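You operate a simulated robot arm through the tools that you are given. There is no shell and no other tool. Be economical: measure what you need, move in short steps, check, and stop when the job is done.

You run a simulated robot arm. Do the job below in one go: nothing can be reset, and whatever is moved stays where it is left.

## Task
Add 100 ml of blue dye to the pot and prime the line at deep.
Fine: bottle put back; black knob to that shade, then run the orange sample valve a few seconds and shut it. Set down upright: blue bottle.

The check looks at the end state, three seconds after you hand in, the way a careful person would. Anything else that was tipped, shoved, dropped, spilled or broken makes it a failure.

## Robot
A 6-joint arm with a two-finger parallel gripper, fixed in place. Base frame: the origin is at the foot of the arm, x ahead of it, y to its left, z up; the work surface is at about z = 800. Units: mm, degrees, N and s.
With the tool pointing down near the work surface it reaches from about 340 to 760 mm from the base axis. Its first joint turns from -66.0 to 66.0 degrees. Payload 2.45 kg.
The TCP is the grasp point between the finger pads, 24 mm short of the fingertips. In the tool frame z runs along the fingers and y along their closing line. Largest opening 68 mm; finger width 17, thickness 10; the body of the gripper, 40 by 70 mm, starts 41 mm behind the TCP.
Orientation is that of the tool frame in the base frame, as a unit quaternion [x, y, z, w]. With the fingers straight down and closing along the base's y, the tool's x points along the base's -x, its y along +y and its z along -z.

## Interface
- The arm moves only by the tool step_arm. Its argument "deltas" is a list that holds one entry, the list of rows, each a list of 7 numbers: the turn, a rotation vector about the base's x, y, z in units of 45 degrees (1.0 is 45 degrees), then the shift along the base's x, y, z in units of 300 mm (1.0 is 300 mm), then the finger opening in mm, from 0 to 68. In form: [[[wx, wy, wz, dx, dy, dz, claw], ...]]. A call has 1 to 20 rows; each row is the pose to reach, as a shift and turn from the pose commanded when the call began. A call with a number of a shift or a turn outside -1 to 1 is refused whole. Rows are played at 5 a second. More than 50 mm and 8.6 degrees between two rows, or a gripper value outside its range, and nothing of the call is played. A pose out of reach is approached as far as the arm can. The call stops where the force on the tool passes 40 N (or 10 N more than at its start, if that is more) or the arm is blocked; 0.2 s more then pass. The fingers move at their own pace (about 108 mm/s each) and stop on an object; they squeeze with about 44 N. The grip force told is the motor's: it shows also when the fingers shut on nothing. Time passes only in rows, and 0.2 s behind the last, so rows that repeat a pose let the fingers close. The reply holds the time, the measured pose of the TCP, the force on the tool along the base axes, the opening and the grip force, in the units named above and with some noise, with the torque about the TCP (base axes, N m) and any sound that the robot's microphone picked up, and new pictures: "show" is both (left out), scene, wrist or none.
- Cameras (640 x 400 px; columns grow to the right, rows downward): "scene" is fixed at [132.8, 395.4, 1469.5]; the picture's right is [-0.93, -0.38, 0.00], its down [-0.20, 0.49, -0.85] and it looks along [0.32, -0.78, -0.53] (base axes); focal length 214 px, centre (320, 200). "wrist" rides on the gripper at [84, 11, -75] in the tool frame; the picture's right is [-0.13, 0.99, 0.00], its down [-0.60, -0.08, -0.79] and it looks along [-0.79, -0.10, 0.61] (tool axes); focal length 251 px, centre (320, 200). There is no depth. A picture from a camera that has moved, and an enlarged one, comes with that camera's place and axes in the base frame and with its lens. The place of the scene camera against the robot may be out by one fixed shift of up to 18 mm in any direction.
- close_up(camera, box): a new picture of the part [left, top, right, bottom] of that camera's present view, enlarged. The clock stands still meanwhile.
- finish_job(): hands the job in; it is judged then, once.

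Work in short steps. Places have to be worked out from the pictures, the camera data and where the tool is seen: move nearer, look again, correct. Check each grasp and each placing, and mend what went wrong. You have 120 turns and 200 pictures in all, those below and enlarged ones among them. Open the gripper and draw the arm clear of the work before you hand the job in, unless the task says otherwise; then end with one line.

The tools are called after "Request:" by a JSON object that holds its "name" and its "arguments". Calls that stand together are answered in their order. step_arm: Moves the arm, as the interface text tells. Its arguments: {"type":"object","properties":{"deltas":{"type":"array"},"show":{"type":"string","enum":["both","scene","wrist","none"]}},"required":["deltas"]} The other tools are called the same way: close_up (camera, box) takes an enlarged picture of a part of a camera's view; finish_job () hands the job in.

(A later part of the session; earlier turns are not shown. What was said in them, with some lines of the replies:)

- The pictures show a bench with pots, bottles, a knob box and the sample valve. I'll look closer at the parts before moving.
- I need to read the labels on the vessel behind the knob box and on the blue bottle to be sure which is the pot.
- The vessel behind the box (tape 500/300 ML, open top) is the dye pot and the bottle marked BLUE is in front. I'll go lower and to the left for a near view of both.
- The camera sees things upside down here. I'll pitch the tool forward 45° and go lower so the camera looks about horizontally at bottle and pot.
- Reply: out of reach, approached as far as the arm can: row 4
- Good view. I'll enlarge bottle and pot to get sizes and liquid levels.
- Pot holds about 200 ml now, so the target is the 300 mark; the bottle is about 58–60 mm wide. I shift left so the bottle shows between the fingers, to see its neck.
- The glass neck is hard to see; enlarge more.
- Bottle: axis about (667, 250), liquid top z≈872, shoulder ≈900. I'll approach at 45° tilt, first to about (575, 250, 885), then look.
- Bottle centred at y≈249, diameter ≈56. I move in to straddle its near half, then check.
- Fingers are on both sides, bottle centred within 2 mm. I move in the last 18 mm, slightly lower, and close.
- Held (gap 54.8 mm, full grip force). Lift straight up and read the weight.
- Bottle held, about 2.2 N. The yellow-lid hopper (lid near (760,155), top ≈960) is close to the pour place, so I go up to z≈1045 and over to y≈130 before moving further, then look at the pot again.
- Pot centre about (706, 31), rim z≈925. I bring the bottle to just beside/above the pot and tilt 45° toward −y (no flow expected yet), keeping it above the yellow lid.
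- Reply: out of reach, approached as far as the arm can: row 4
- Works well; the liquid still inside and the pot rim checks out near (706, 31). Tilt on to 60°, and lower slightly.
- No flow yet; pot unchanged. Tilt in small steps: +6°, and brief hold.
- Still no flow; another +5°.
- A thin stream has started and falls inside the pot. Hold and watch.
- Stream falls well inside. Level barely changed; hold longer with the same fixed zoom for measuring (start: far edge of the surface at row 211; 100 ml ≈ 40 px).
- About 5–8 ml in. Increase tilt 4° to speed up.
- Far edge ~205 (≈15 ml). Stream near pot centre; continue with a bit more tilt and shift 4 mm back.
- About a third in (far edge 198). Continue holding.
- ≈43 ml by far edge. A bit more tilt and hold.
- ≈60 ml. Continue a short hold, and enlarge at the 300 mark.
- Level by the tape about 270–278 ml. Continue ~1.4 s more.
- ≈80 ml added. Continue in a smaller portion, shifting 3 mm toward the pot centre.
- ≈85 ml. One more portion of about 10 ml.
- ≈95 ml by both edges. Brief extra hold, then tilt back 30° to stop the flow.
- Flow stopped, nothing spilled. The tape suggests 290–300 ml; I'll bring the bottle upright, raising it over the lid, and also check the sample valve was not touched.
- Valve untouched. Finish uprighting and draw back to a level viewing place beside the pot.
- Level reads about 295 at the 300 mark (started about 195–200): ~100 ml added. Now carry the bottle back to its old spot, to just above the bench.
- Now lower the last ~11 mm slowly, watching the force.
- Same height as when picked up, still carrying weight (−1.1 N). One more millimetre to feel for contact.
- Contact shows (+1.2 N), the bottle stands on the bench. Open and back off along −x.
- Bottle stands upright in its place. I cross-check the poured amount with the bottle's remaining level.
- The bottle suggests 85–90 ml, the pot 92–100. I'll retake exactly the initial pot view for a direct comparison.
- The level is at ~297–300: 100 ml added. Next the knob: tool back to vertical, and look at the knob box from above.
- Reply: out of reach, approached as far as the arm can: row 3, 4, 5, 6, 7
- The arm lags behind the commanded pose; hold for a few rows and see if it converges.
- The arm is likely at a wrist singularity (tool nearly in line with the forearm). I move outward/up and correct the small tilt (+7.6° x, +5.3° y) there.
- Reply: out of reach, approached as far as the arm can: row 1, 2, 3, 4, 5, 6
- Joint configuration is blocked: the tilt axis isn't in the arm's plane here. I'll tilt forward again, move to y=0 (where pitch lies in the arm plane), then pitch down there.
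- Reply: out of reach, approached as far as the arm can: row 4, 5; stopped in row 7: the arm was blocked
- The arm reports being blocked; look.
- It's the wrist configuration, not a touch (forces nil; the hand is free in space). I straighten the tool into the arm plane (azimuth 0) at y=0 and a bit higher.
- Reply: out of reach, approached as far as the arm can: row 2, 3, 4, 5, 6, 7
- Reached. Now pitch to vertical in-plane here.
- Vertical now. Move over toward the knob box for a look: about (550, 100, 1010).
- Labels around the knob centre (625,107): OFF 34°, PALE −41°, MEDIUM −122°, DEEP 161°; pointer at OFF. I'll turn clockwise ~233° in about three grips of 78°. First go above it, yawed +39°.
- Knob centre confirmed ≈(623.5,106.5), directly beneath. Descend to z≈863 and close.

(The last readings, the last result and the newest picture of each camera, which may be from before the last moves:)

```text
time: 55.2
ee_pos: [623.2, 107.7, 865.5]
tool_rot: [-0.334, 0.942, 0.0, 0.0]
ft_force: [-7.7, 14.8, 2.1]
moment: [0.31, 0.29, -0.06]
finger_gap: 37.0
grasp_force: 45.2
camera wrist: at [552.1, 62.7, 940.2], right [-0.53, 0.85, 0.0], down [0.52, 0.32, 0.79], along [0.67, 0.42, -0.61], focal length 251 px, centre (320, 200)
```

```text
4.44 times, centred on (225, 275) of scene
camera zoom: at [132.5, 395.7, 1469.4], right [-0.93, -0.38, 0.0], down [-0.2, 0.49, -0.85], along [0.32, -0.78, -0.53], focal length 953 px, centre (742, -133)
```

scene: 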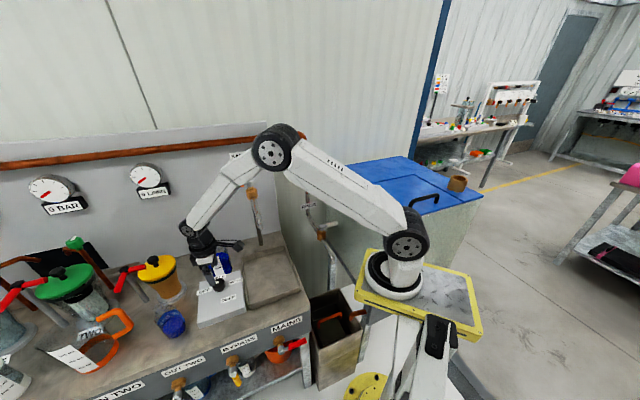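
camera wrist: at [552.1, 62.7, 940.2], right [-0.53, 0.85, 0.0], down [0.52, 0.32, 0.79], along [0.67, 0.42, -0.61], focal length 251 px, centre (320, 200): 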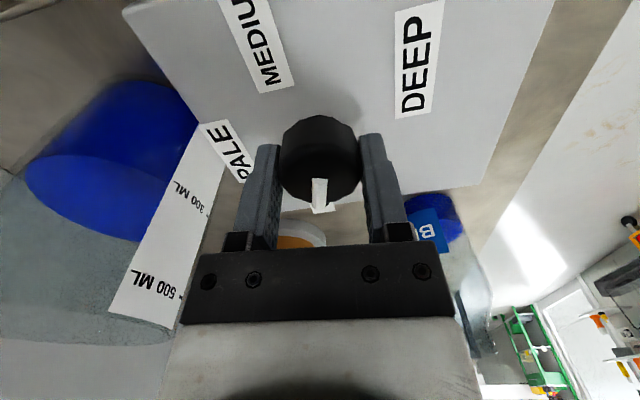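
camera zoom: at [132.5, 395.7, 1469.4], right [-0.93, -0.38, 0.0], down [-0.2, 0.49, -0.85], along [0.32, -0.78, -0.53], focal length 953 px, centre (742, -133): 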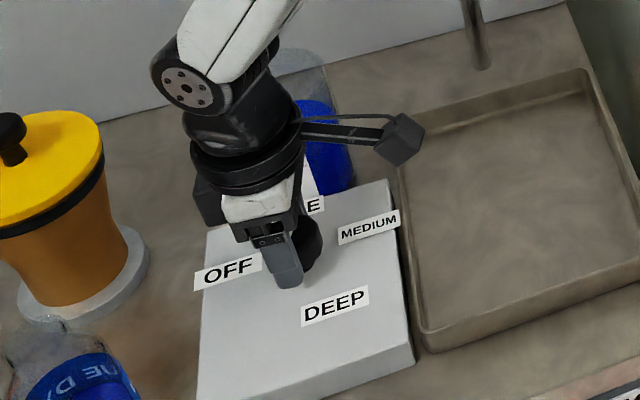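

Gripped (37 mm) with ~16 N sideways: the centre is about 1.5 mm toward (−x,+y). Correct that and turn −39° to begin.

Request:
{"name": "step_arm", "arguments": {"deltas": [[[0, 0, 0, -0.003, 0.005, 0, 25], [0, 0, -0.15, -0.003, 0.005, 0, 25], [0, 0, -0.3, -0.003, 0.005, 0, 25], [0, 0, -0.45, -0.003, 0.005, 0, 25], [0, 0, -0.6, -0.003, 0.005, 0, 25], [0, 0, -0.75, -0.003, 0.005, 0, 25], [0, 0, -0.867, -0.003, 0.005, 0, 25]]], "show": "wrist"}}

```text
time: 56.8
ee_pos: [622.9, 106.5, 864.5]
tool_rot: [0.001, 1.0, -0.001, 0.001]
ft_force: [-8.4, -17.4, 16.8]
moment: [-0.39, 0.35, 0.0]
finger_gap: 37.5
grasp_force: 44.2
camera wrist: at [540.3, 117.7, 940.1], right [0.13, 0.99, 0.0], down [0.6, -0.08, 0.79], along [0.79, -0.1, -0.61], focal length 251 px, centre (320, 200)
```

wrist: 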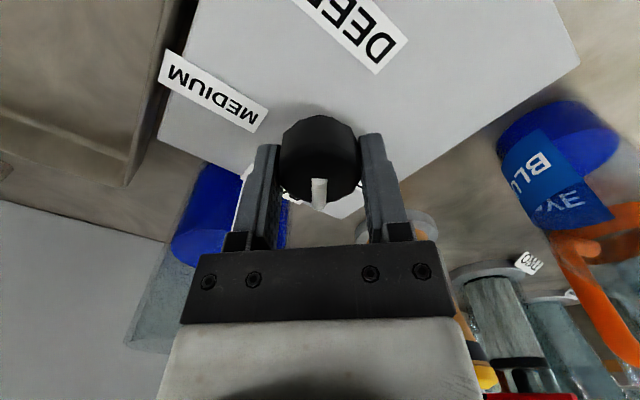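

Knob follows. Continue −39°, with a slight centring correction (−y).

Request:
{"name": "step_arm", "arguments": {"deltas": [[[0, 0, 0, -0.003, -0.004, 0.001, 25], [0, 0, -0.15, -0.003, -0.004, 0.002, 25], [0, 0, -0.3, -0.003, -0.004, 0.002, 25], [0, 0, -0.45, -0.003, -0.004, 0.002, 25], [0, 0, -0.6, -0.003, -0.004, 0.002, 25], [0, 0, -0.75, -0.003, -0.004, 0.002, 25], [0, 0, -0.9, -0.003, -0.004, 0.002, 25]]], "show": "wrist"}}

```text
time: 58.4
ee_pos: [623.5, 106.4, 866.6]
tool_rot: [0.347, 0.938, 0.0, 0.001]
ft_force: [11.9, -22.3, -2.3]
moment: [-0.82, -0.68, 0.0]
finger_gap: 37.3
grasp_force: 45.2
camera wrist: at [567.3, 168.7, 940.0], right [0.74, 0.67, 0.0], down [0.41, -0.45, 0.79], along [0.53, -0.59, -0.61], focal length 251 px, centre (320, 200)
```

wrist: 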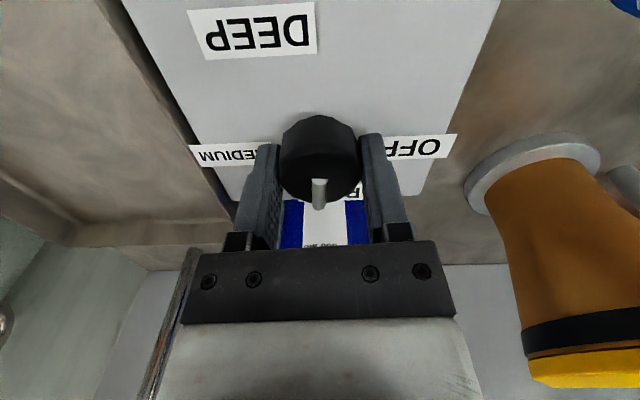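

Pointer follows (about at PALE). Continue another −40° with the same grip, with a small centring shift.

Request:
{"name": "step_arm", "arguments": {"deltas": [[[0, 0, 0, 0.003, -0.005, 0, 25], [0, 0, -0.15, 0.003, -0.005, 0, 25], [0, 0, -0.3, 0.003, -0.005, 0, 25], [0, 0, -0.45, 0.003, -0.005, 0, 25], [0, 0, -0.6, 0.003, -0.005, 0, 25], [0, 0, -0.75, 0.003, -0.005, 0, 25], [0, 0, -0.88, 0.003, -0.005, 0, 25]]], "show": "wrist"}}

```text
time: 60.0
ee_pos: [622.0, 104.7, 864.9]
tool_rot: [0.645, 0.764, -0.002, -0.002]
ft_force: [-4.4, -12.7, 10.2]
moment: [0.29, 0.34, 0.03]
finger_gap: 37.1
grasp_force: 44.2
camera wrist: at [620.0, 189.9, 940.1], right [1.0, 0.04, 0.0], down [0.03, -0.61, 0.79], along [0.03, -0.79, -0.61], focal length 251 px, centre (320, 200)
```

wrist: 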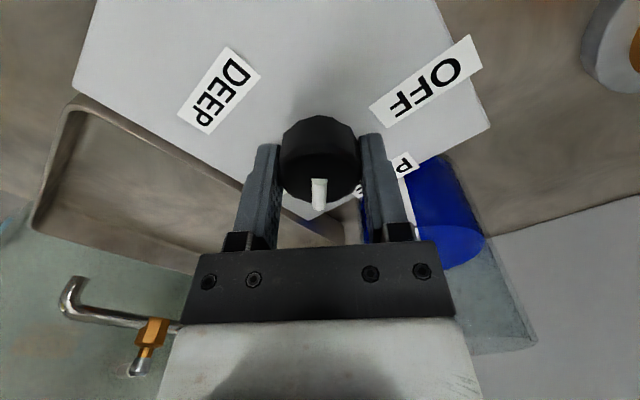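

Pointer ≈−86°. Open the fingers and turn back +113° around the knob for a second grip.

Request:
{"name": "step_arm", "arguments": {"deltas": [[[0, 0, 0, 0, 0, 0, 50], [0, 0, 0, 0, 0, 0, 68], [0, 0, 0, 0.003, 0.006, 0, 68], [0, 0, 0.18, 0.003, 0.006, 0, 68], [0, 0, 0.36, 0.003, 0.006, 0, 68], [0, 0, 0.54, 0.003, 0.006, 0, 68], [0, 0, 0.72, 0.003, 0.006, 0, 68], [0, 0, 0.86, 0.003, 0.006, 0, 68], [0, 0, 1.0, 0.003, 0.006, 0, 68]]], "show": "wrist"}}

```text
time: 62.0
ee_pos: [624.8, 107.6, 866.3]
tool_rot: [0.3, 0.954, 0.0, 0.001]
ft_force: [0.5, -0.6, 0.6]
moment: [-0.03, -0.01, -0.02]
finger_gap: 68.0
grasp_force: 0.1
camera wrist: at [562.6, 164.3, 939.9], right [0.67, 0.74, 0.0], down [0.45, -0.41, 0.79], along [0.59, -0.53, -0.61], focal length 251 px, centre (320, 200)
```

wrist: 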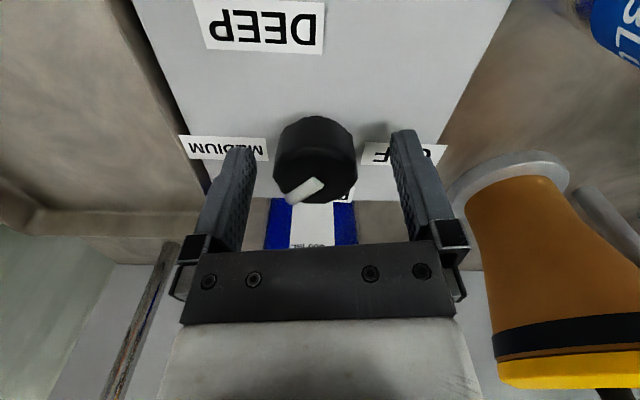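

Free rotation works; continue back +45°, then +23°.

Request:
{"name": "step_arm", "arguments": {"deltas": [[[0, 0, 0.18, -0.004, -0.005, 0, 68], [0, 0, 0.36, -0.004, -0.005, 0, 68], [0, 0, 0.54, -0.004, -0.005, 0, 68], [0, 0, 0.72, -0.004, -0.005, 0, 68], [0, 0, 0.86, -0.004, -0.005, 0, 68], [0, 0, 1.0, -0.004, -0.005, 0, 68]]], "show": "none"}}

Request:
{"name": "step_arm", "arguments": {"deltas": [[[0, 0, 0.18, 0, 0, 0, 68], [0, 0, 0.36, 0, 0, 0, 68], [0, 0, 0.52, 0, 0, 0, 68], [0, 0, 0.52, 0, 0, 0, 50], [0, 0, 0.52, 0, 0, 0, 30], [0, 0, 0.52, 0, 0, 0, 25], [0, 0, 0.52, 0, 0, 0, 25]]], "show": "wrist"}}

```text
time: 63.4
ee_pos: [624.0, 104.9, 864.2]
tool_rot: [-0.088, 0.996, 0.0, 0.001]
ft_force: [0.8, -0.4, -0.1]
moment: [-0.02, 0.0, 0.01]
finger_gap: 68.1
grasp_force: 0.0
```

```text
time: 65.0
ee_pos: [622.5, 107.2, 864.9]
tool_rot: [-0.288, 0.958, -0.001, 0.001]
ft_force: [-7.2, 11.7, 3.6]
moment: [0.22, 0.33, -0.02]
finger_gap: 37.5
grasp_force: 44.7
camera wrist: at [547.5, 69.6, 940.1], right [-0.44, 0.9, 0.0], down [0.55, 0.27, 0.79], along [0.71, 0.35, -0.61], focal length 251 px, centre (320, 200)
```

wrist: 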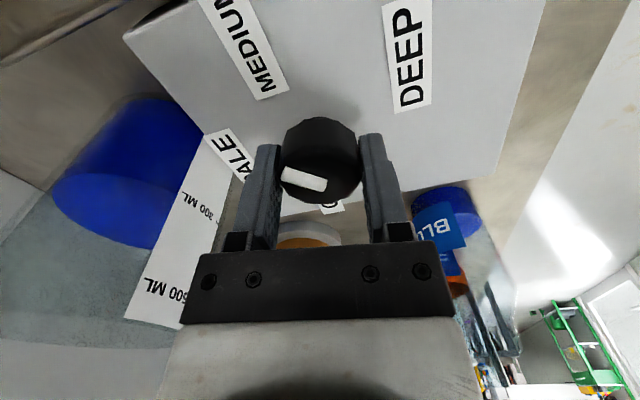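

Gripped again at yaw +33.5°. Turn −45°, −45°, then check.

Request:
{"name": "step_arm", "arguments": {"deltas": [[[0, 0, -0.15, -0.002, 0.002, 0, 25], [0, 0, -0.3, -0.002, 0.002, 0, 25], [0, 0, -0.45, -0.002, 0.002, 0, 25], [0, 0, -0.6, -0.002, 0.0, 0, 25], [0, 0, -0.75, -0.002, 0.0, 0, 25], [0, 0, -0.9, -0.002, 0.0, 0, 25], [0, 0, -1.0, -0.002, 0.0, 0, 25]]], "show": "none"}}

Request:
{"name": "step_arm", "arguments": {"deltas": [[[0, 0, -0.15, 0, -0.003, 0, 25], [0, 0, -0.3, 0, -0.003, 0, 25], [0, 0, -0.45, 0, -0.003, 0, 25], [0, 0, -0.6, 0, -0.003, 0, 25], [0, 0, -0.75, 0, -0.003, 0, 25], [0, 0, -0.9, 0, -0.003, 0, 25], [0, 0, -1.0, 0, -0.003, 0, 25]]], "show": "wrist"}}

```text
time: 66.6
ee_pos: [622.4, 106.0, 864.8]
tool_rot: [0.103, 0.995, -0.001, 0.0]
ft_force: [1.7, 16.2, -7.8]
moment: [0.28, -0.65, -0.01]
finger_gap: 37.4
grasp_force: 45.1
```

```text
time: 68.2
ee_pos: [623.2, 104.8, 865.3]
tool_rot: [0.475, 0.88, 0.0, 0.0]
ft_force: [4.5, 21.3, -6.6]
moment: [0.46, 0.17, -0.01]
finger_gap: 37.6
grasp_force: 44.8
camera wrist: at [586.4, 182.1, 940.0], right [0.9, 0.44, 0.0], down [0.27, -0.55, 0.79], along [0.35, -0.71, -0.61], focal length 251 px, centre (320, 200)
```

wrist: 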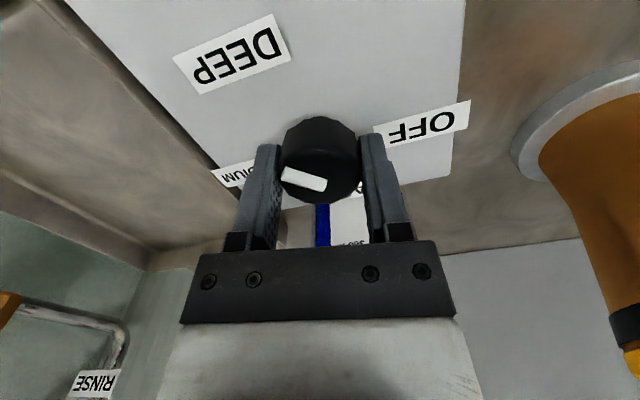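

Pointer ≈−176°. Another −23° to DEEP (≈161°).

Request:
{"name": "step_arm", "arguments": {"deltas": [[[0, 0, -0.13, 0, 0.004, 0, 25], [0, 0, -0.26, 0, 0.004, 0, 25], [0, 0, -0.39, 0, 0.004, 0, 25], [0, 0, -0.51, 0, 0.004, 0, 25], [0, 0, -0.51, 0, 0.004, 0, 25]]], "show": "wrist"}}

```text
time: 69.4
ee_pos: [622.1, 105.3, 864.1]
tool_rot: [0.64, 0.769, 0.0, 0.0]
ft_force: [1.2, 5.5, -1.1]
moment: [-0.32, -0.14, 0.61]
finger_gap: 37.4
grasp_force: 45.3
camera wrist: at [618.8, 190.2, 939.9], right [1.0, 0.05, 0.0], down [0.03, -0.61, 0.79], along [0.04, -0.79, -0.61], focal length 251 px, centre (320, 200)
```

wrist: 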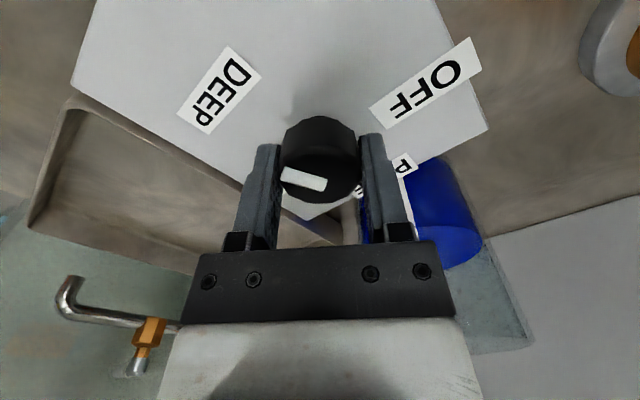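

A reaction torque of 0.6 N·m now shows: the end stop at DEEP. Open, lift, and look.

Request:
{"name": "step_arm", "arguments": {"deltas": [[[0, 0, 0, 0, 0, 0, 50], [0, 0, 0, 0, 0, 0, 68], [0, 0, 0, 0, 0, 0, 68], [0, 0, 0, 0, 0, 0.1, 68], [0, 0, 0.17, 0, 0, 0.2, 68], [0, 0, 0.34, -0.05, 0, 0.3, 68], [0, 0, 0.5, -0.1, 0, 0.4, 68], [0, 0, 0.68, -0.15, 0, 0.45, 68], [0, 0, 0.85, -0.2, 0, 0.5, 68], [0, 0, 1.0, -0.2, 0, 0.5, 68]]], "show": "wrist"}}

Request:
{"name": "close_up", "arguments": {"camera": "scene", "box": [180, 230, 270, 320]}}

```text
time: 71.6
ee_pos: [562.2, 105.3, 1015.7]
tool_rot: [0.295, 0.955, 0.0, 0.001]
ft_force: [0.4, 0.4, 0.4]
moment: [-0.02, -0.04, 0.03]
finger_gap: 68.1
grasp_force: 0.1
camera wrist: at [499.5, 162.1, 1090.6], right [0.67, 0.74, 0.0], down [0.45, -0.41, 0.79], along [0.59, -0.53, -0.61], focal length 251 px, centre (320, 200)
```

wrist: 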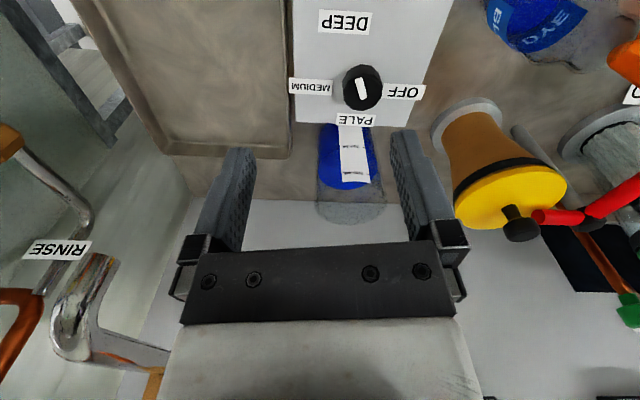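

```text
4.44 times, centred on (225, 275) of scene
camera zoom: at [132.8, 395.4, 1469.5], right [-0.93, -0.38, 0.0], down [-0.2, 0.49, -0.85], along [0.32, -0.78, -0.53], focal length 953 px, centre (742, -133)
```

zoom: 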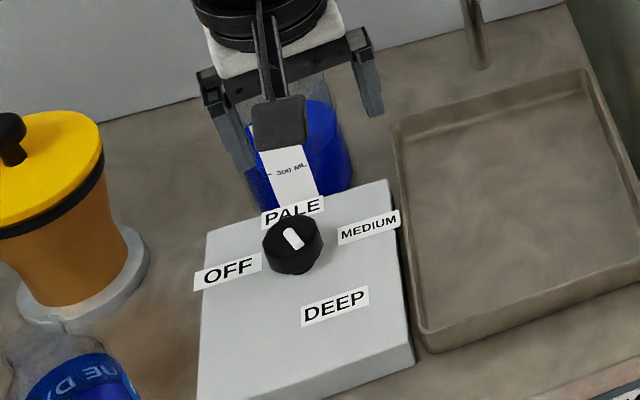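

Enlarge the knob to check the pointer's direction.

Request:
{"name": "close_up", "arguments": {"camera": "wrist", "box": [280, 0, 440, 135]}}

Request:
{"name": "close_up", "arguments": {"camera": "scene", "box": [205, 270, 240, 305]}}

```text
2.96 times, centred on (360, 68) of wrist
camera zoom: at [499.5, 162.1, 1090.6], right [0.67, 0.74, 0.0], down [0.45, -0.41, 0.79], along [0.59, -0.53, -0.61], focal length 745 px, centre (202, 593)
```

zoom: 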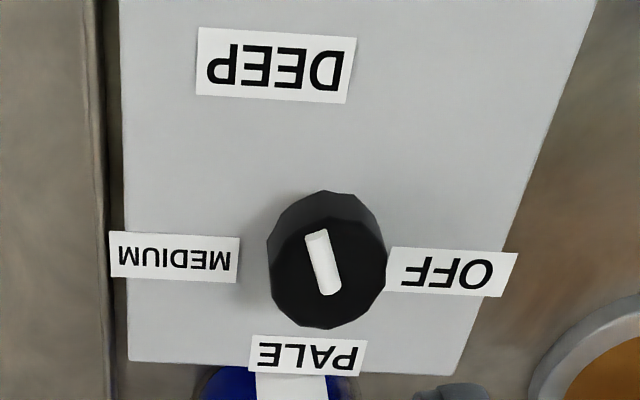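

```text
11.43 times, centred on (222, 288) of scene
camera zoom: at [132.8, 395.4, 1469.5], right [-0.93, -0.38, 0.0], down [-0.2, 0.49, -0.85], along [0.32, -0.78, -0.53], focal length 2451 px, centre (1434, -800)
```

zoom: 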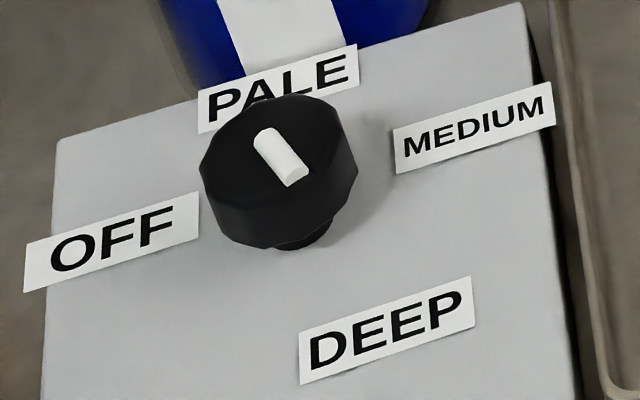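

The pointer is at DEEP. Next the sample valve: go up and across to view it from the front-above.

Request:
{"name": "step_arm", "arguments": {"deltas": [[[0, 0, 0.15, -0.05, -0.03, 0.1, 68], [0, 0, 0.3, -0.1, -0.08, 0.2, 68], [0, 0, 0.45, -0.14, -0.15, 0.3, 68], [0, 0, 0.6, -0.14, -0.25, 0.4, 68], [0, 0, 0.763, -0.14, -0.38, 0.45, 68], [0, 0, 0.763, -0.14, -0.53, 0.48, 68], [0, 0, 0.763, -0.14, -0.683, 0.48, 68], [0, 0, 0.763, -0.14, -0.683, 0.48, 68]]], "show": "wrist"}}

Request:
{"name": "close_up", "arguments": {"camera": "scene", "box": [220, 140, 345, 260]}}

```text
time: 73.4
ee_pos: [520.7, -99.4, 1158.8]
tool_rot: [0.002, 1.0, -0.001, 0.0]
ft_force: [-0.1, 0.1, 0.0]
moment: [0.0, 0.0, -0.02]
finger_gap: 67.6
grasp_force: 0.0
camera wrist: at [437.5, -88.0, 1234.2], right [0.13, 0.99, 0.0], down [0.6, -0.08, 0.79], along [0.79, -0.11, -0.61], focal length 251 px, centre (320, 200)
```

wrist: 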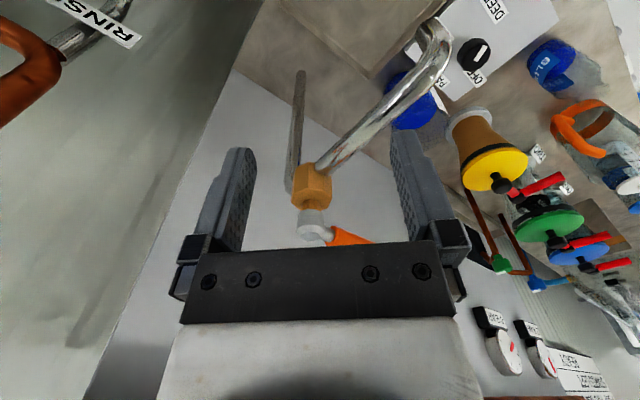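

```text
3.33 times, centred on (282, 200) of scene
camera zoom: at [132.8, 395.3, 1469.5], right [-0.93, -0.38, 0.0], down [-0.2, 0.49, -0.85], along [0.32, -0.78, -0.53], focal length 715 px, centre (445, 200)
```

zoom: 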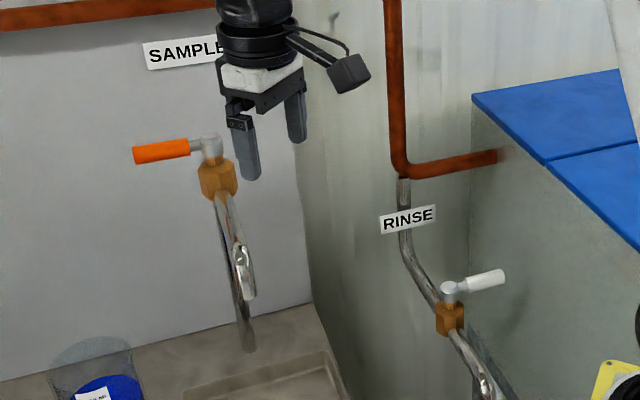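

The valve stem is near (612,−118), orange handle pointing at azimuth ≈42° (parallel to the wall), spout at ≈131° over the tray: it opens by swinging the handle outward over the spout. I'll grasp the handle from above with the camera kept away from the wall (yaw −138°); turn there first in free space.

Request:
{"name": "step_arm", "arguments": {"deltas": [[[0, 0, -0.17, 0, 0, 0.05, 68], [0, 0, -0.34, 0, 0, 0.1, 68], [0, 0, -0.51, 0, 0, 0.1, 68], [0, 0, -0.68, 0, 0, 0.1, 68], [0, 0, -0.85, 0, 0, 0.1, 68], [0, 0, -1.0, 0, 0, 0.1, 68]]], "show": "none"}}

Request:
{"name": "step_arm", "arguments": {"deltas": [[[0, 0, -0.17, 0, 0, 0, 68], [0, 0, -0.34, 0, 0, 0, 68], [0, 0, -0.51, 0, 0, 0, 68], [0, 0, -0.68, 0, 0, 0, 68], [0, 0, -0.85, 0, 0, 0, 68], [0, 0, -1.0, 0, 0, 0, 68]]], "show": "none"}}

Request:
{"name": "step_arm", "arguments": {"deltas": [[[0, 0, -0.17, 0, 0, 0, 68], [0, 0, -0.34, 0, 0, 0, 68], [0, 0, -0.51, 0, 0, 0, 68], [0, 0, -0.68, 0, 0, 0, 68], [0, 0, -0.85, 0, 0, 0, 68], [0, 0, -1.0, 0, 0, 0, 68], [0, 0, -1.0, 0, 0, 0, 68]]], "show": "both"}}

```text
time: 74.8
ee_pos: [520.8, -98.0, 1188.8]
tool_rot: [0.386, 0.922, -0.001, 0.001]
ft_force: [-0.6, 0.2, 0.2]
moment: [-0.02, -0.02, -0.03]
finger_gap: 67.9
grasp_force: 0.2
```

```text
time: 76.2
ee_pos: [521.5, -99.3, 1188.3]
tool_rot: [0.709, 0.705, 0.0, 0.001]
ft_force: [-0.3, 0.0, -0.6]
moment: [-0.01, 0.0, 0.0]
finger_gap: 67.9
grasp_force: 0.0
```

```text
time: 77.8
ee_pos: [520.8, -99.6, 1189.2]
tool_rot: [0.925, 0.38, -0.001, 0.0]
ft_force: [0.5, -0.5, -1.0]
moment: [0.01, -0.01, 0.0]
finger_gap: 67.9
grasp_force: 0.1
camera wrist: at [589.1, -47.7, 1263.9], right [0.61, -0.8, 0.0], down [-0.48, -0.37, 0.79], along [-0.63, -0.48, -0.61], focal length 251 px, centre (320, 200)
```

scene: 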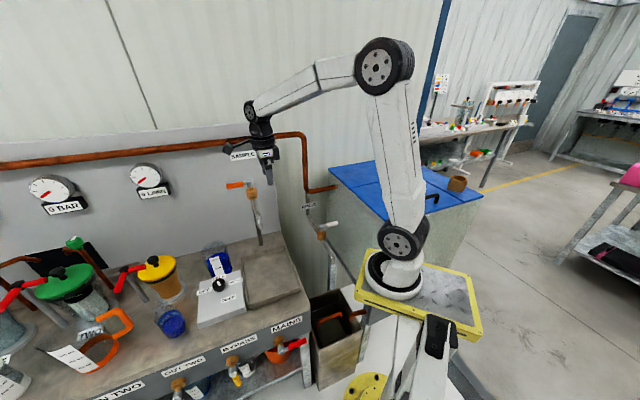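
wrist: 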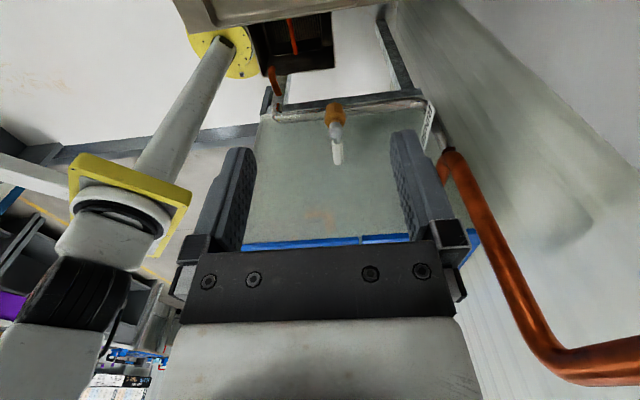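

Yaw −135° works. The wall is ~100 mm behind the handle, so there's room. Move above the handle (650,−88,1185) and look.

Request:
{"name": "step_arm", "arguments": {"deltas": [[[0, 0, -0.02, 0.14, 0.01, 0, 68], [0, 0, -0.05, 0.28, 0.02, 0, 68], [0, 0, -0.067, 0.4, 0.03, 0, 68], [0, 0, -0.067, 0.43, 0.037, 0, 68], [0, 0, -0.067, 0.43, 0.037, 0, 68]]], "show": "wrist"}}

Request:
{"name": "close_up", "arguments": {"camera": "scene", "box": [200, 120, 300, 220]}}

Request:
{"name": "close_up", "arguments": {"camera": "wrist", "box": [240, 60, 400, 250]}}

```text
time: 79.0
ee_pos: [649.0, -87.0, 1189.4]
tool_rot: [0.934, 0.356, -0.001, 0.001]
ft_force: [0.4, -0.1, -0.2]
moment: [0.0, -0.02, 0.01]
finger_gap: 68.1
grasp_force: 0.1
camera wrist: at [720.5, -40.0, 1263.6], right [0.56, -0.83, 0.0], down [-0.5, -0.34, 0.79], along [-0.66, -0.45, -0.61], focal length 251 px, centre (320, 200)
```

wrist: 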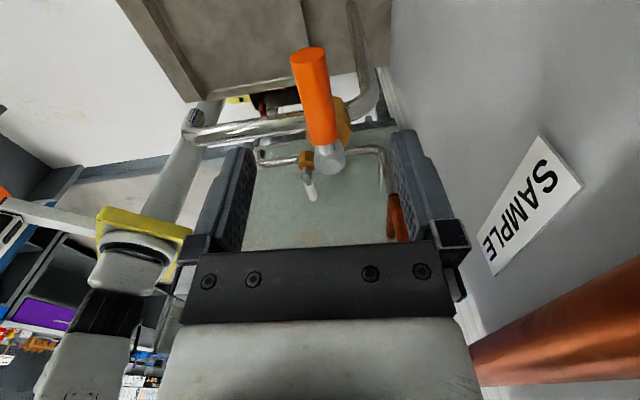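

```text
4.00 times, centred on (250, 170) of scene
camera zoom: at [132.8, 395.4, 1469.5], right [-0.93, -0.38, 0.0], down [-0.2, 0.49, -0.85], along [0.32, -0.78, -0.53], focal length 858 px, centre (600, 320)
```

zoom: 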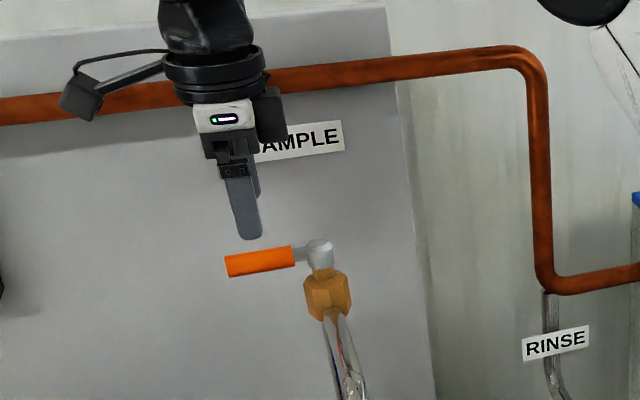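

```text
2.11 times, centred on (320, 155) of wrist
camera zoom: at [720.5, -40.0, 1263.6], right [0.56, -0.83, 0.0], down [-0.5, -0.34, 0.79], along [-0.66, -0.45, -0.61], focal length 529 px, centre (320, 295)
```

zoom: 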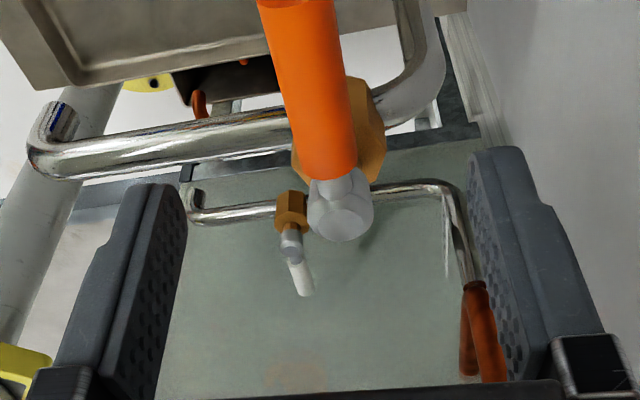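

Clear view: stem (613,−121), handle end (671,−67), thickness ~22 mm. Descend at mid-handle (653,−83.5) to z 1124 and check before closing.

Request:
{"name": "step_arm", "arguments": {"deltas": [[[0, 0, 0, 0.013, 0.012, 0, 68], [0, 0, 0, 0.013, 0.012, -0.08, 68], [0, 0, 0, 0.013, 0.012, -0.16, 68], [0, 0, 0, 0.013, 0.012, -0.216, 68], [0, 0, 0, 0.013, 0.012, -0.216, 68]]], "show": "wrist"}}

Request:
{"name": "close_up", "arguments": {"camera": "scene", "box": [200, 140, 280, 220]}}

```text
time: 80.2
ee_pos: [653.0, -84.3, 1124.8]
tool_rot: [0.934, 0.356, 0.0, 0.0]
ft_force: [0.3, 0.1, 0.5]
moment: [0.03, -0.01, 0.0]
finger_gap: 68.0
grasp_force: 0.1
camera wrist: at [724.3, -36.1, 1199.5], right [0.56, -0.83, 0.0], down [-0.5, -0.34, 0.79], along [-0.66, -0.45, -0.61], focal length 251 px, centre (320, 200)
```

wrist: 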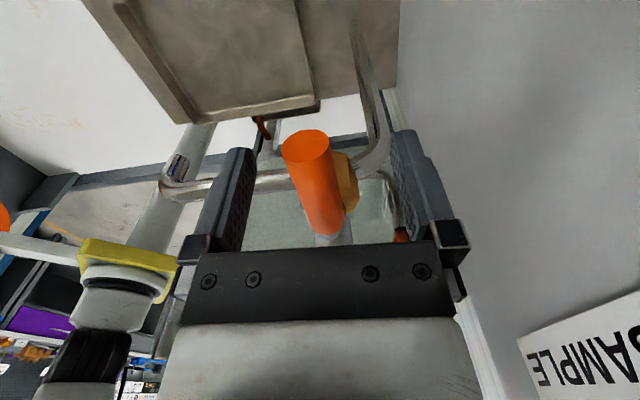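

```text
5.00 times, centred on (240, 180) of scene
camera zoom: at [132.8, 395.4, 1469.5], right [-0.93, -0.38, 0.0], down [-0.2, 0.49, -0.85], along [0.32, -0.78, -0.53], focal length 1072 px, centre (720, 300)
```

zoom: 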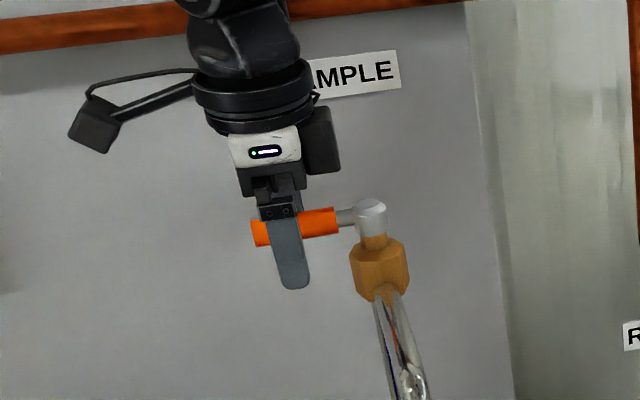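

Handle sits high between the fingers; raise 10 mm and close.

Request:
{"name": "step_arm", "arguments": {"deltas": [[[0, 0, 0, 0, 0, 0.033, 68], [0, 0, 0, 0, 0, 0.033, 50], [0, 0, 0, 0, 0, 0.033, 35], [0, 0, 0, 0, 0, 0.033, 20], [0, 0, 0, 0, 0, 0.033, 10], [0, 0, 0, 0, 0, 0.033, 10], [0, 0, 0, 0, 0, 0.033, 10]]], "show": "wrist"}}

Request:
{"name": "close_up", "arguments": {"camera": "scene", "box": [200, 140, 280, 220]}}

```text
time: 81.8
ee_pos: [654.1, -83.3, 1134.6]
tool_rot: [0.934, 0.357, -0.001, 0.0]
ft_force: [-14.5, 11.6, 3.4]
moment: [-0.01, 0.3, 0.61]
finger_gap: 18.9
grasp_force: 36.9
camera wrist: at [723.8, -35.3, 1209.8], right [0.57, -0.82, 0.0], down [-0.5, -0.34, 0.79], along [-0.66, -0.45, -0.61], focal length 251 px, centre (320, 200)
```

wrist: 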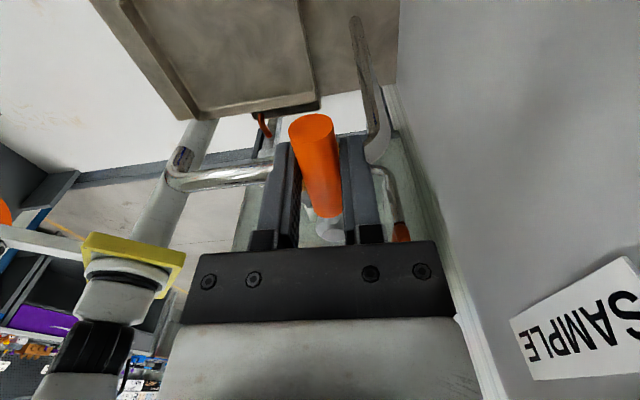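

```text
5.00 times, centred on (240, 180) of scene
camera zoom: at [132.2, 395.8, 1469.5], right [-0.93, -0.38, 0.0], down [-0.2, 0.49, -0.85], along [0.32, -0.78, -0.53], focal length 1072 px, centre (720, 300)
```

zoom: 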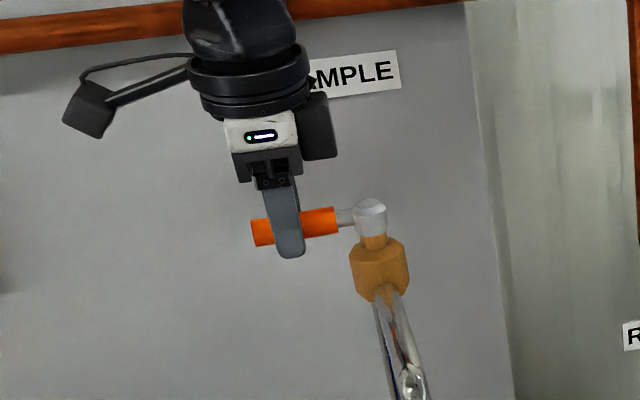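

Firmly on the handle (18.9 mm); the reaction is outward, i.e. the stop is on the wall side. Swing outward along the arc by 44°.

Request:
{"name": "step_arm", "arguments": {"deltas": [[[0, 0, 0.178, -0.019, 0.018, 0, 10], [0, 0, 0.356, -0.04, 0.033, 0, 10], [0, 0, 0.533, -0.063, 0.045, 0, 10], [0, 0, 0.711, -0.088, 0.053, 0, 10], [0, 0, 0.889, -0.114, 0.058, 0, 10], [0, 0, 0.978, -0.127, 0.06, 0, 10]]], "show": "scene"}}

```text
time: 83.2
ee_pos: [616.7, -67.4, 1135.9]
tool_rot: [0.732, 0.682, 0.0, 0.001]
ft_force: [16.4, -3.5, 2.2]
moment: [0.14, -0.18, 0.86]
finger_gap: 18.7
grasp_force: 36.2
```

scene: 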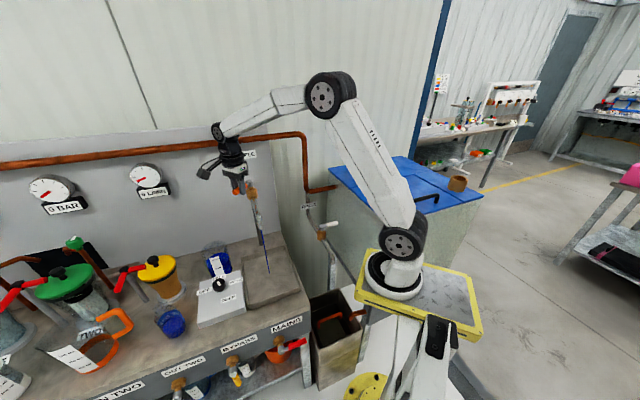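

The valve opens: a blue stream falls into the tray. Open the rest, another ~42°.

Request:
{"name": "step_arm", "arguments": {"deltas": [[[0, 0, 0.178, -0.026, 0.0, 0, 10], [0, 0, 0.356, -0.052, -0.004, 0, 10], [0, 0, 0.533, -0.077, -0.012, 0, 10], [0, 0, 0.711, -0.1, -0.023, 0, 10], [0, 0, 0.889, -0.122, -0.037, 0, 10], [0, 0, 0.933, -0.127, -0.04, 0, 10], [0, 0, 0.933, -0.127, -0.04, 0, 10]]], "show": "scene"}}

Request:
{"name": "close_up", "arguments": {"camera": "scene", "box": [180, 120, 320, 320]}}

```text
time: 84.8
ee_pos: [580.4, -78.8, 1134.2]
tool_rot: [0.44, 0.898, 0.001, 0.005]
ft_force: [27.1, -13.2, -0.4]
moment: [-0.07, -0.25, 0.63]
finger_gap: 18.8
grasp_force: 37.2
```

scene: 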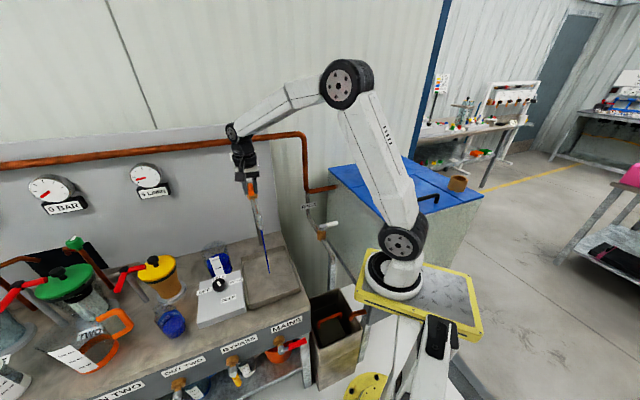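

```text
2.00 times, centred on (250, 220) of scene
camera zoom: at [133.7, 394.9, 1469.6], right [-0.93, -0.38, 0.0], down [-0.2, 0.49, -0.85], along [0.32, -0.78, -0.53], focal length 429 px, centre (460, 160)
```

zoom: 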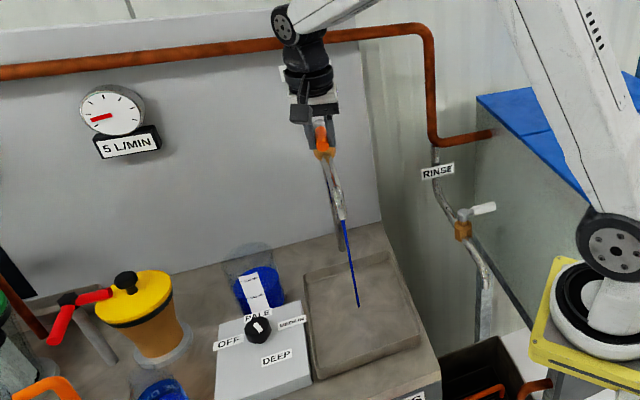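

Flow 5 L/min with blue into the tray. Hold about one more second (with a small unloading correction), then swing back.

Request:
{"name": "step_arm", "arguments": {"deltas": [[[0, 0, 0, 0.006, -0.003, 0, 10], [0, 0, 0, 0.006, -0.003, 0, 10], [0, 0, 0, 0.006, -0.003, 0, 10], [0, 0, 0, 0.006, -0.003, 0, 10], [0, 0, 0, 0.006, -0.003, 0, 10]]], "show": "none"}}

Request:
{"name": "step_arm", "arguments": {"deltas": [[[0, 0, -0.178, 0.021, 0.014, 0, 10], [0, 0, -0.356, 0.044, 0.025, 0, 10], [0, 0, -0.533, 0.067, 0.033, 0, 10], [0, 0, -0.711, 0.092, 0.037, 0, 10], [0, 0, -0.889, 0.117, 0.037, 0, 10], [0, 0, -0.956, 0.127, 0.037, 0, 10]]], "show": "none"}}

```text
time: 86.0
ee_pos: [581.3, -79.1, 1134.4]
tool_rot: [0.44, 0.898, 0.0, 0.002]
ft_force: [16.4, 0.7, 8.7]
moment: [-0.04, -0.25, 0.7]
finger_gap: 18.7
grasp_force: 36.6
```

```text
time: 87.4
ee_pos: [617.2, -66.6, 1135.0]
tool_rot: [0.739, 0.674, 0.001, -0.001]
ft_force: [9.5, 17.3, 14.9]
moment: [0.21, -0.12, 0.6]
finger_gap: 18.8
grasp_force: 36.4
```

Half back; close the rest to the original handle position.

Request:
{"name": "step_arm", "arguments": {"deltas": [[[0, 0, -0.178, 0.025, -0.002, 0, 10], [0, 0, -0.356, 0.049, -0.009, 0, 10], [0, 0, -0.533, 0.073, -0.019, 0, 10], [0, 0, -0.711, 0.094, -0.032, 0, 10], [0, 0, -0.889, 0.113, -0.049, 0, 10], [0, 0, -0.978, 0.122, -0.058, 0, 10], [0, 0, -0.978, 0.122, -0.058, 0, 10]]], "show": "scene"}}

Request:
{"name": "close_up", "arguments": {"camera": "scene", "box": [180, 120, 320, 320]}}

```text
time: 89.0
ee_pos: [653.1, -82.1, 1133.8]
tool_rot: [0.937, 0.348, -0.001, -0.002]
ft_force: [3.0, 21.2, 16.0]
moment: [0.26, 0.0, 0.6]
finger_gap: 19.3
grasp_force: 37.3
```

scene: 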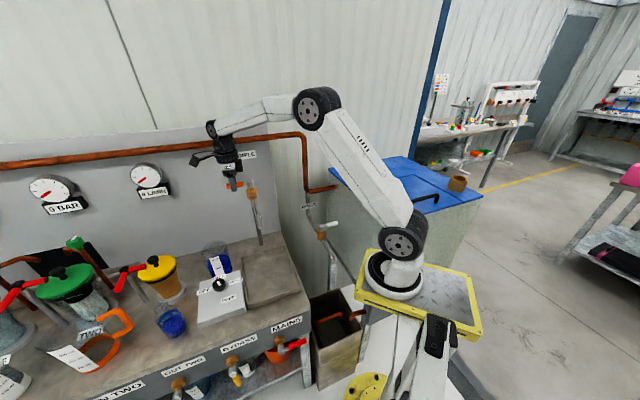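

```text
2.00 times, centred on (250, 220) of scene
camera zoom: at [132.5, 396.2, 1469.3], right [-0.93, -0.38, 0.0], down [-0.2, 0.49, -0.85], along [0.32, -0.78, -0.53], focal length 429 px, centre (460, 160)
```

zoom: 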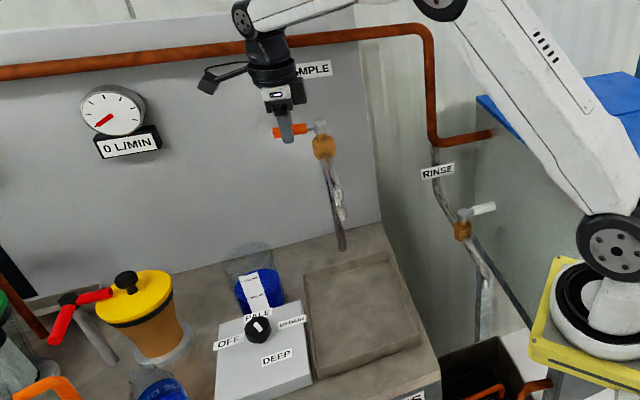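

Flow back to 0 L/min, no stream. Release, rise, and withdraw.

Request:
{"name": "step_arm", "arguments": {"deltas": [[[0, 0, 0, 0, 0, 0, 35], [0, 0, 0, 0, 0, 0, 60], [0, 0, 0, 0, 0, 0, 68], [0, 0, 0, 0, 0, 0.1, 68], [0, 0, 0, 0, 0, 0.22, 68], [0, 0, 0, -0.1, 0, 0.3, 68], [0, 0, 0, -0.22, 0, 0.34, 68], [0, 0, 0, -0.35, 0, 0.36, 68], [0, 0, 0, -0.45, 0, 0.36, 68], [0, 0, 0, -0.5, 0, 0.36, 68], [0, 0, 0, -0.5, 0, 0.36, 68]]], "show": "scene"}}

Request:
{"name": "close_up", "arguments": {"camera": "scene", "box": [180, 120, 320, 320]}}

Request:
{"name": "close_up", "arguments": {"camera": "scene", "box": [0, 220, 240, 400]}}

```text
time: 91.4
ee_pos: [503.7, -85.9, 1242.5]
tool_rot: [0.938, 0.347, -0.001, 0.0]
ft_force: [0.4, -1.0, -0.1]
moment: [0.0, -0.02, 0.0]
finger_gap: 68.0
grasp_force: 0.0
```

scene: 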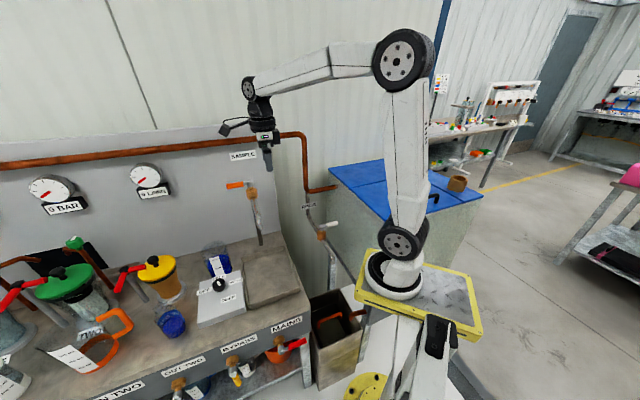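

```text
2.00 times, centred on (250, 220) of scene
camera zoom: at [132.8, 395.4, 1469.5], right [-0.93, -0.38, 0.0], down [-0.2, 0.49, -0.85], along [0.32, -0.78, -0.53], focal length 429 px, centre (460, 160)
```

zoom: 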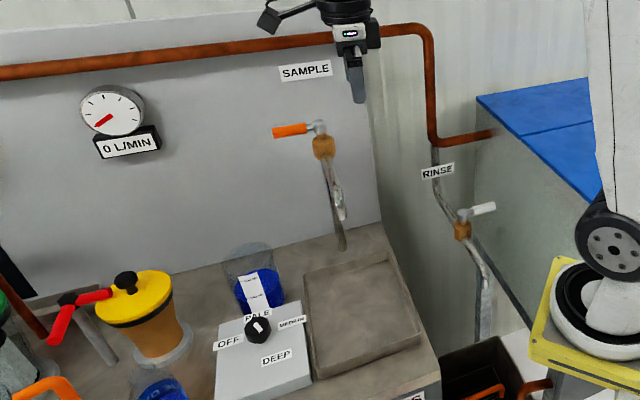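

```text
2.22 times, centred on (120, 310) of scene
camera zoom: at [132.8, 395.4, 1469.5], right [-0.93, -0.38, 0.0], down [-0.2, 0.49, -0.85], along [0.32, -0.78, -0.53], focal length 477 px, centre (764, -44)
```

zoom: 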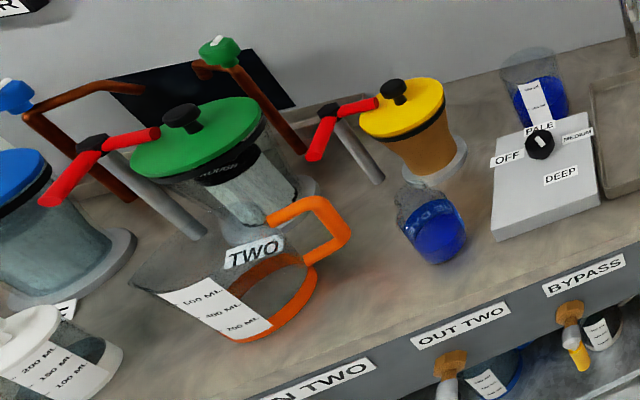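

Everything is in order: the bottle is upright in its place, the knob is at DEEP, the orange valve is shut with the gauge at 0, and the arm is clear with the gripper open. I'm handing in.

Request:
{"name": "finish_job", "arguments": {}}

```text
The job is handed in.
```

I added about 100 ml of blue dye to the pot (tape and bottle readings ranged from 85 to 100 ml) and put the bottle back upright; the knob is at DEEP, and the sample valve ran for about 5 seconds and is shut.
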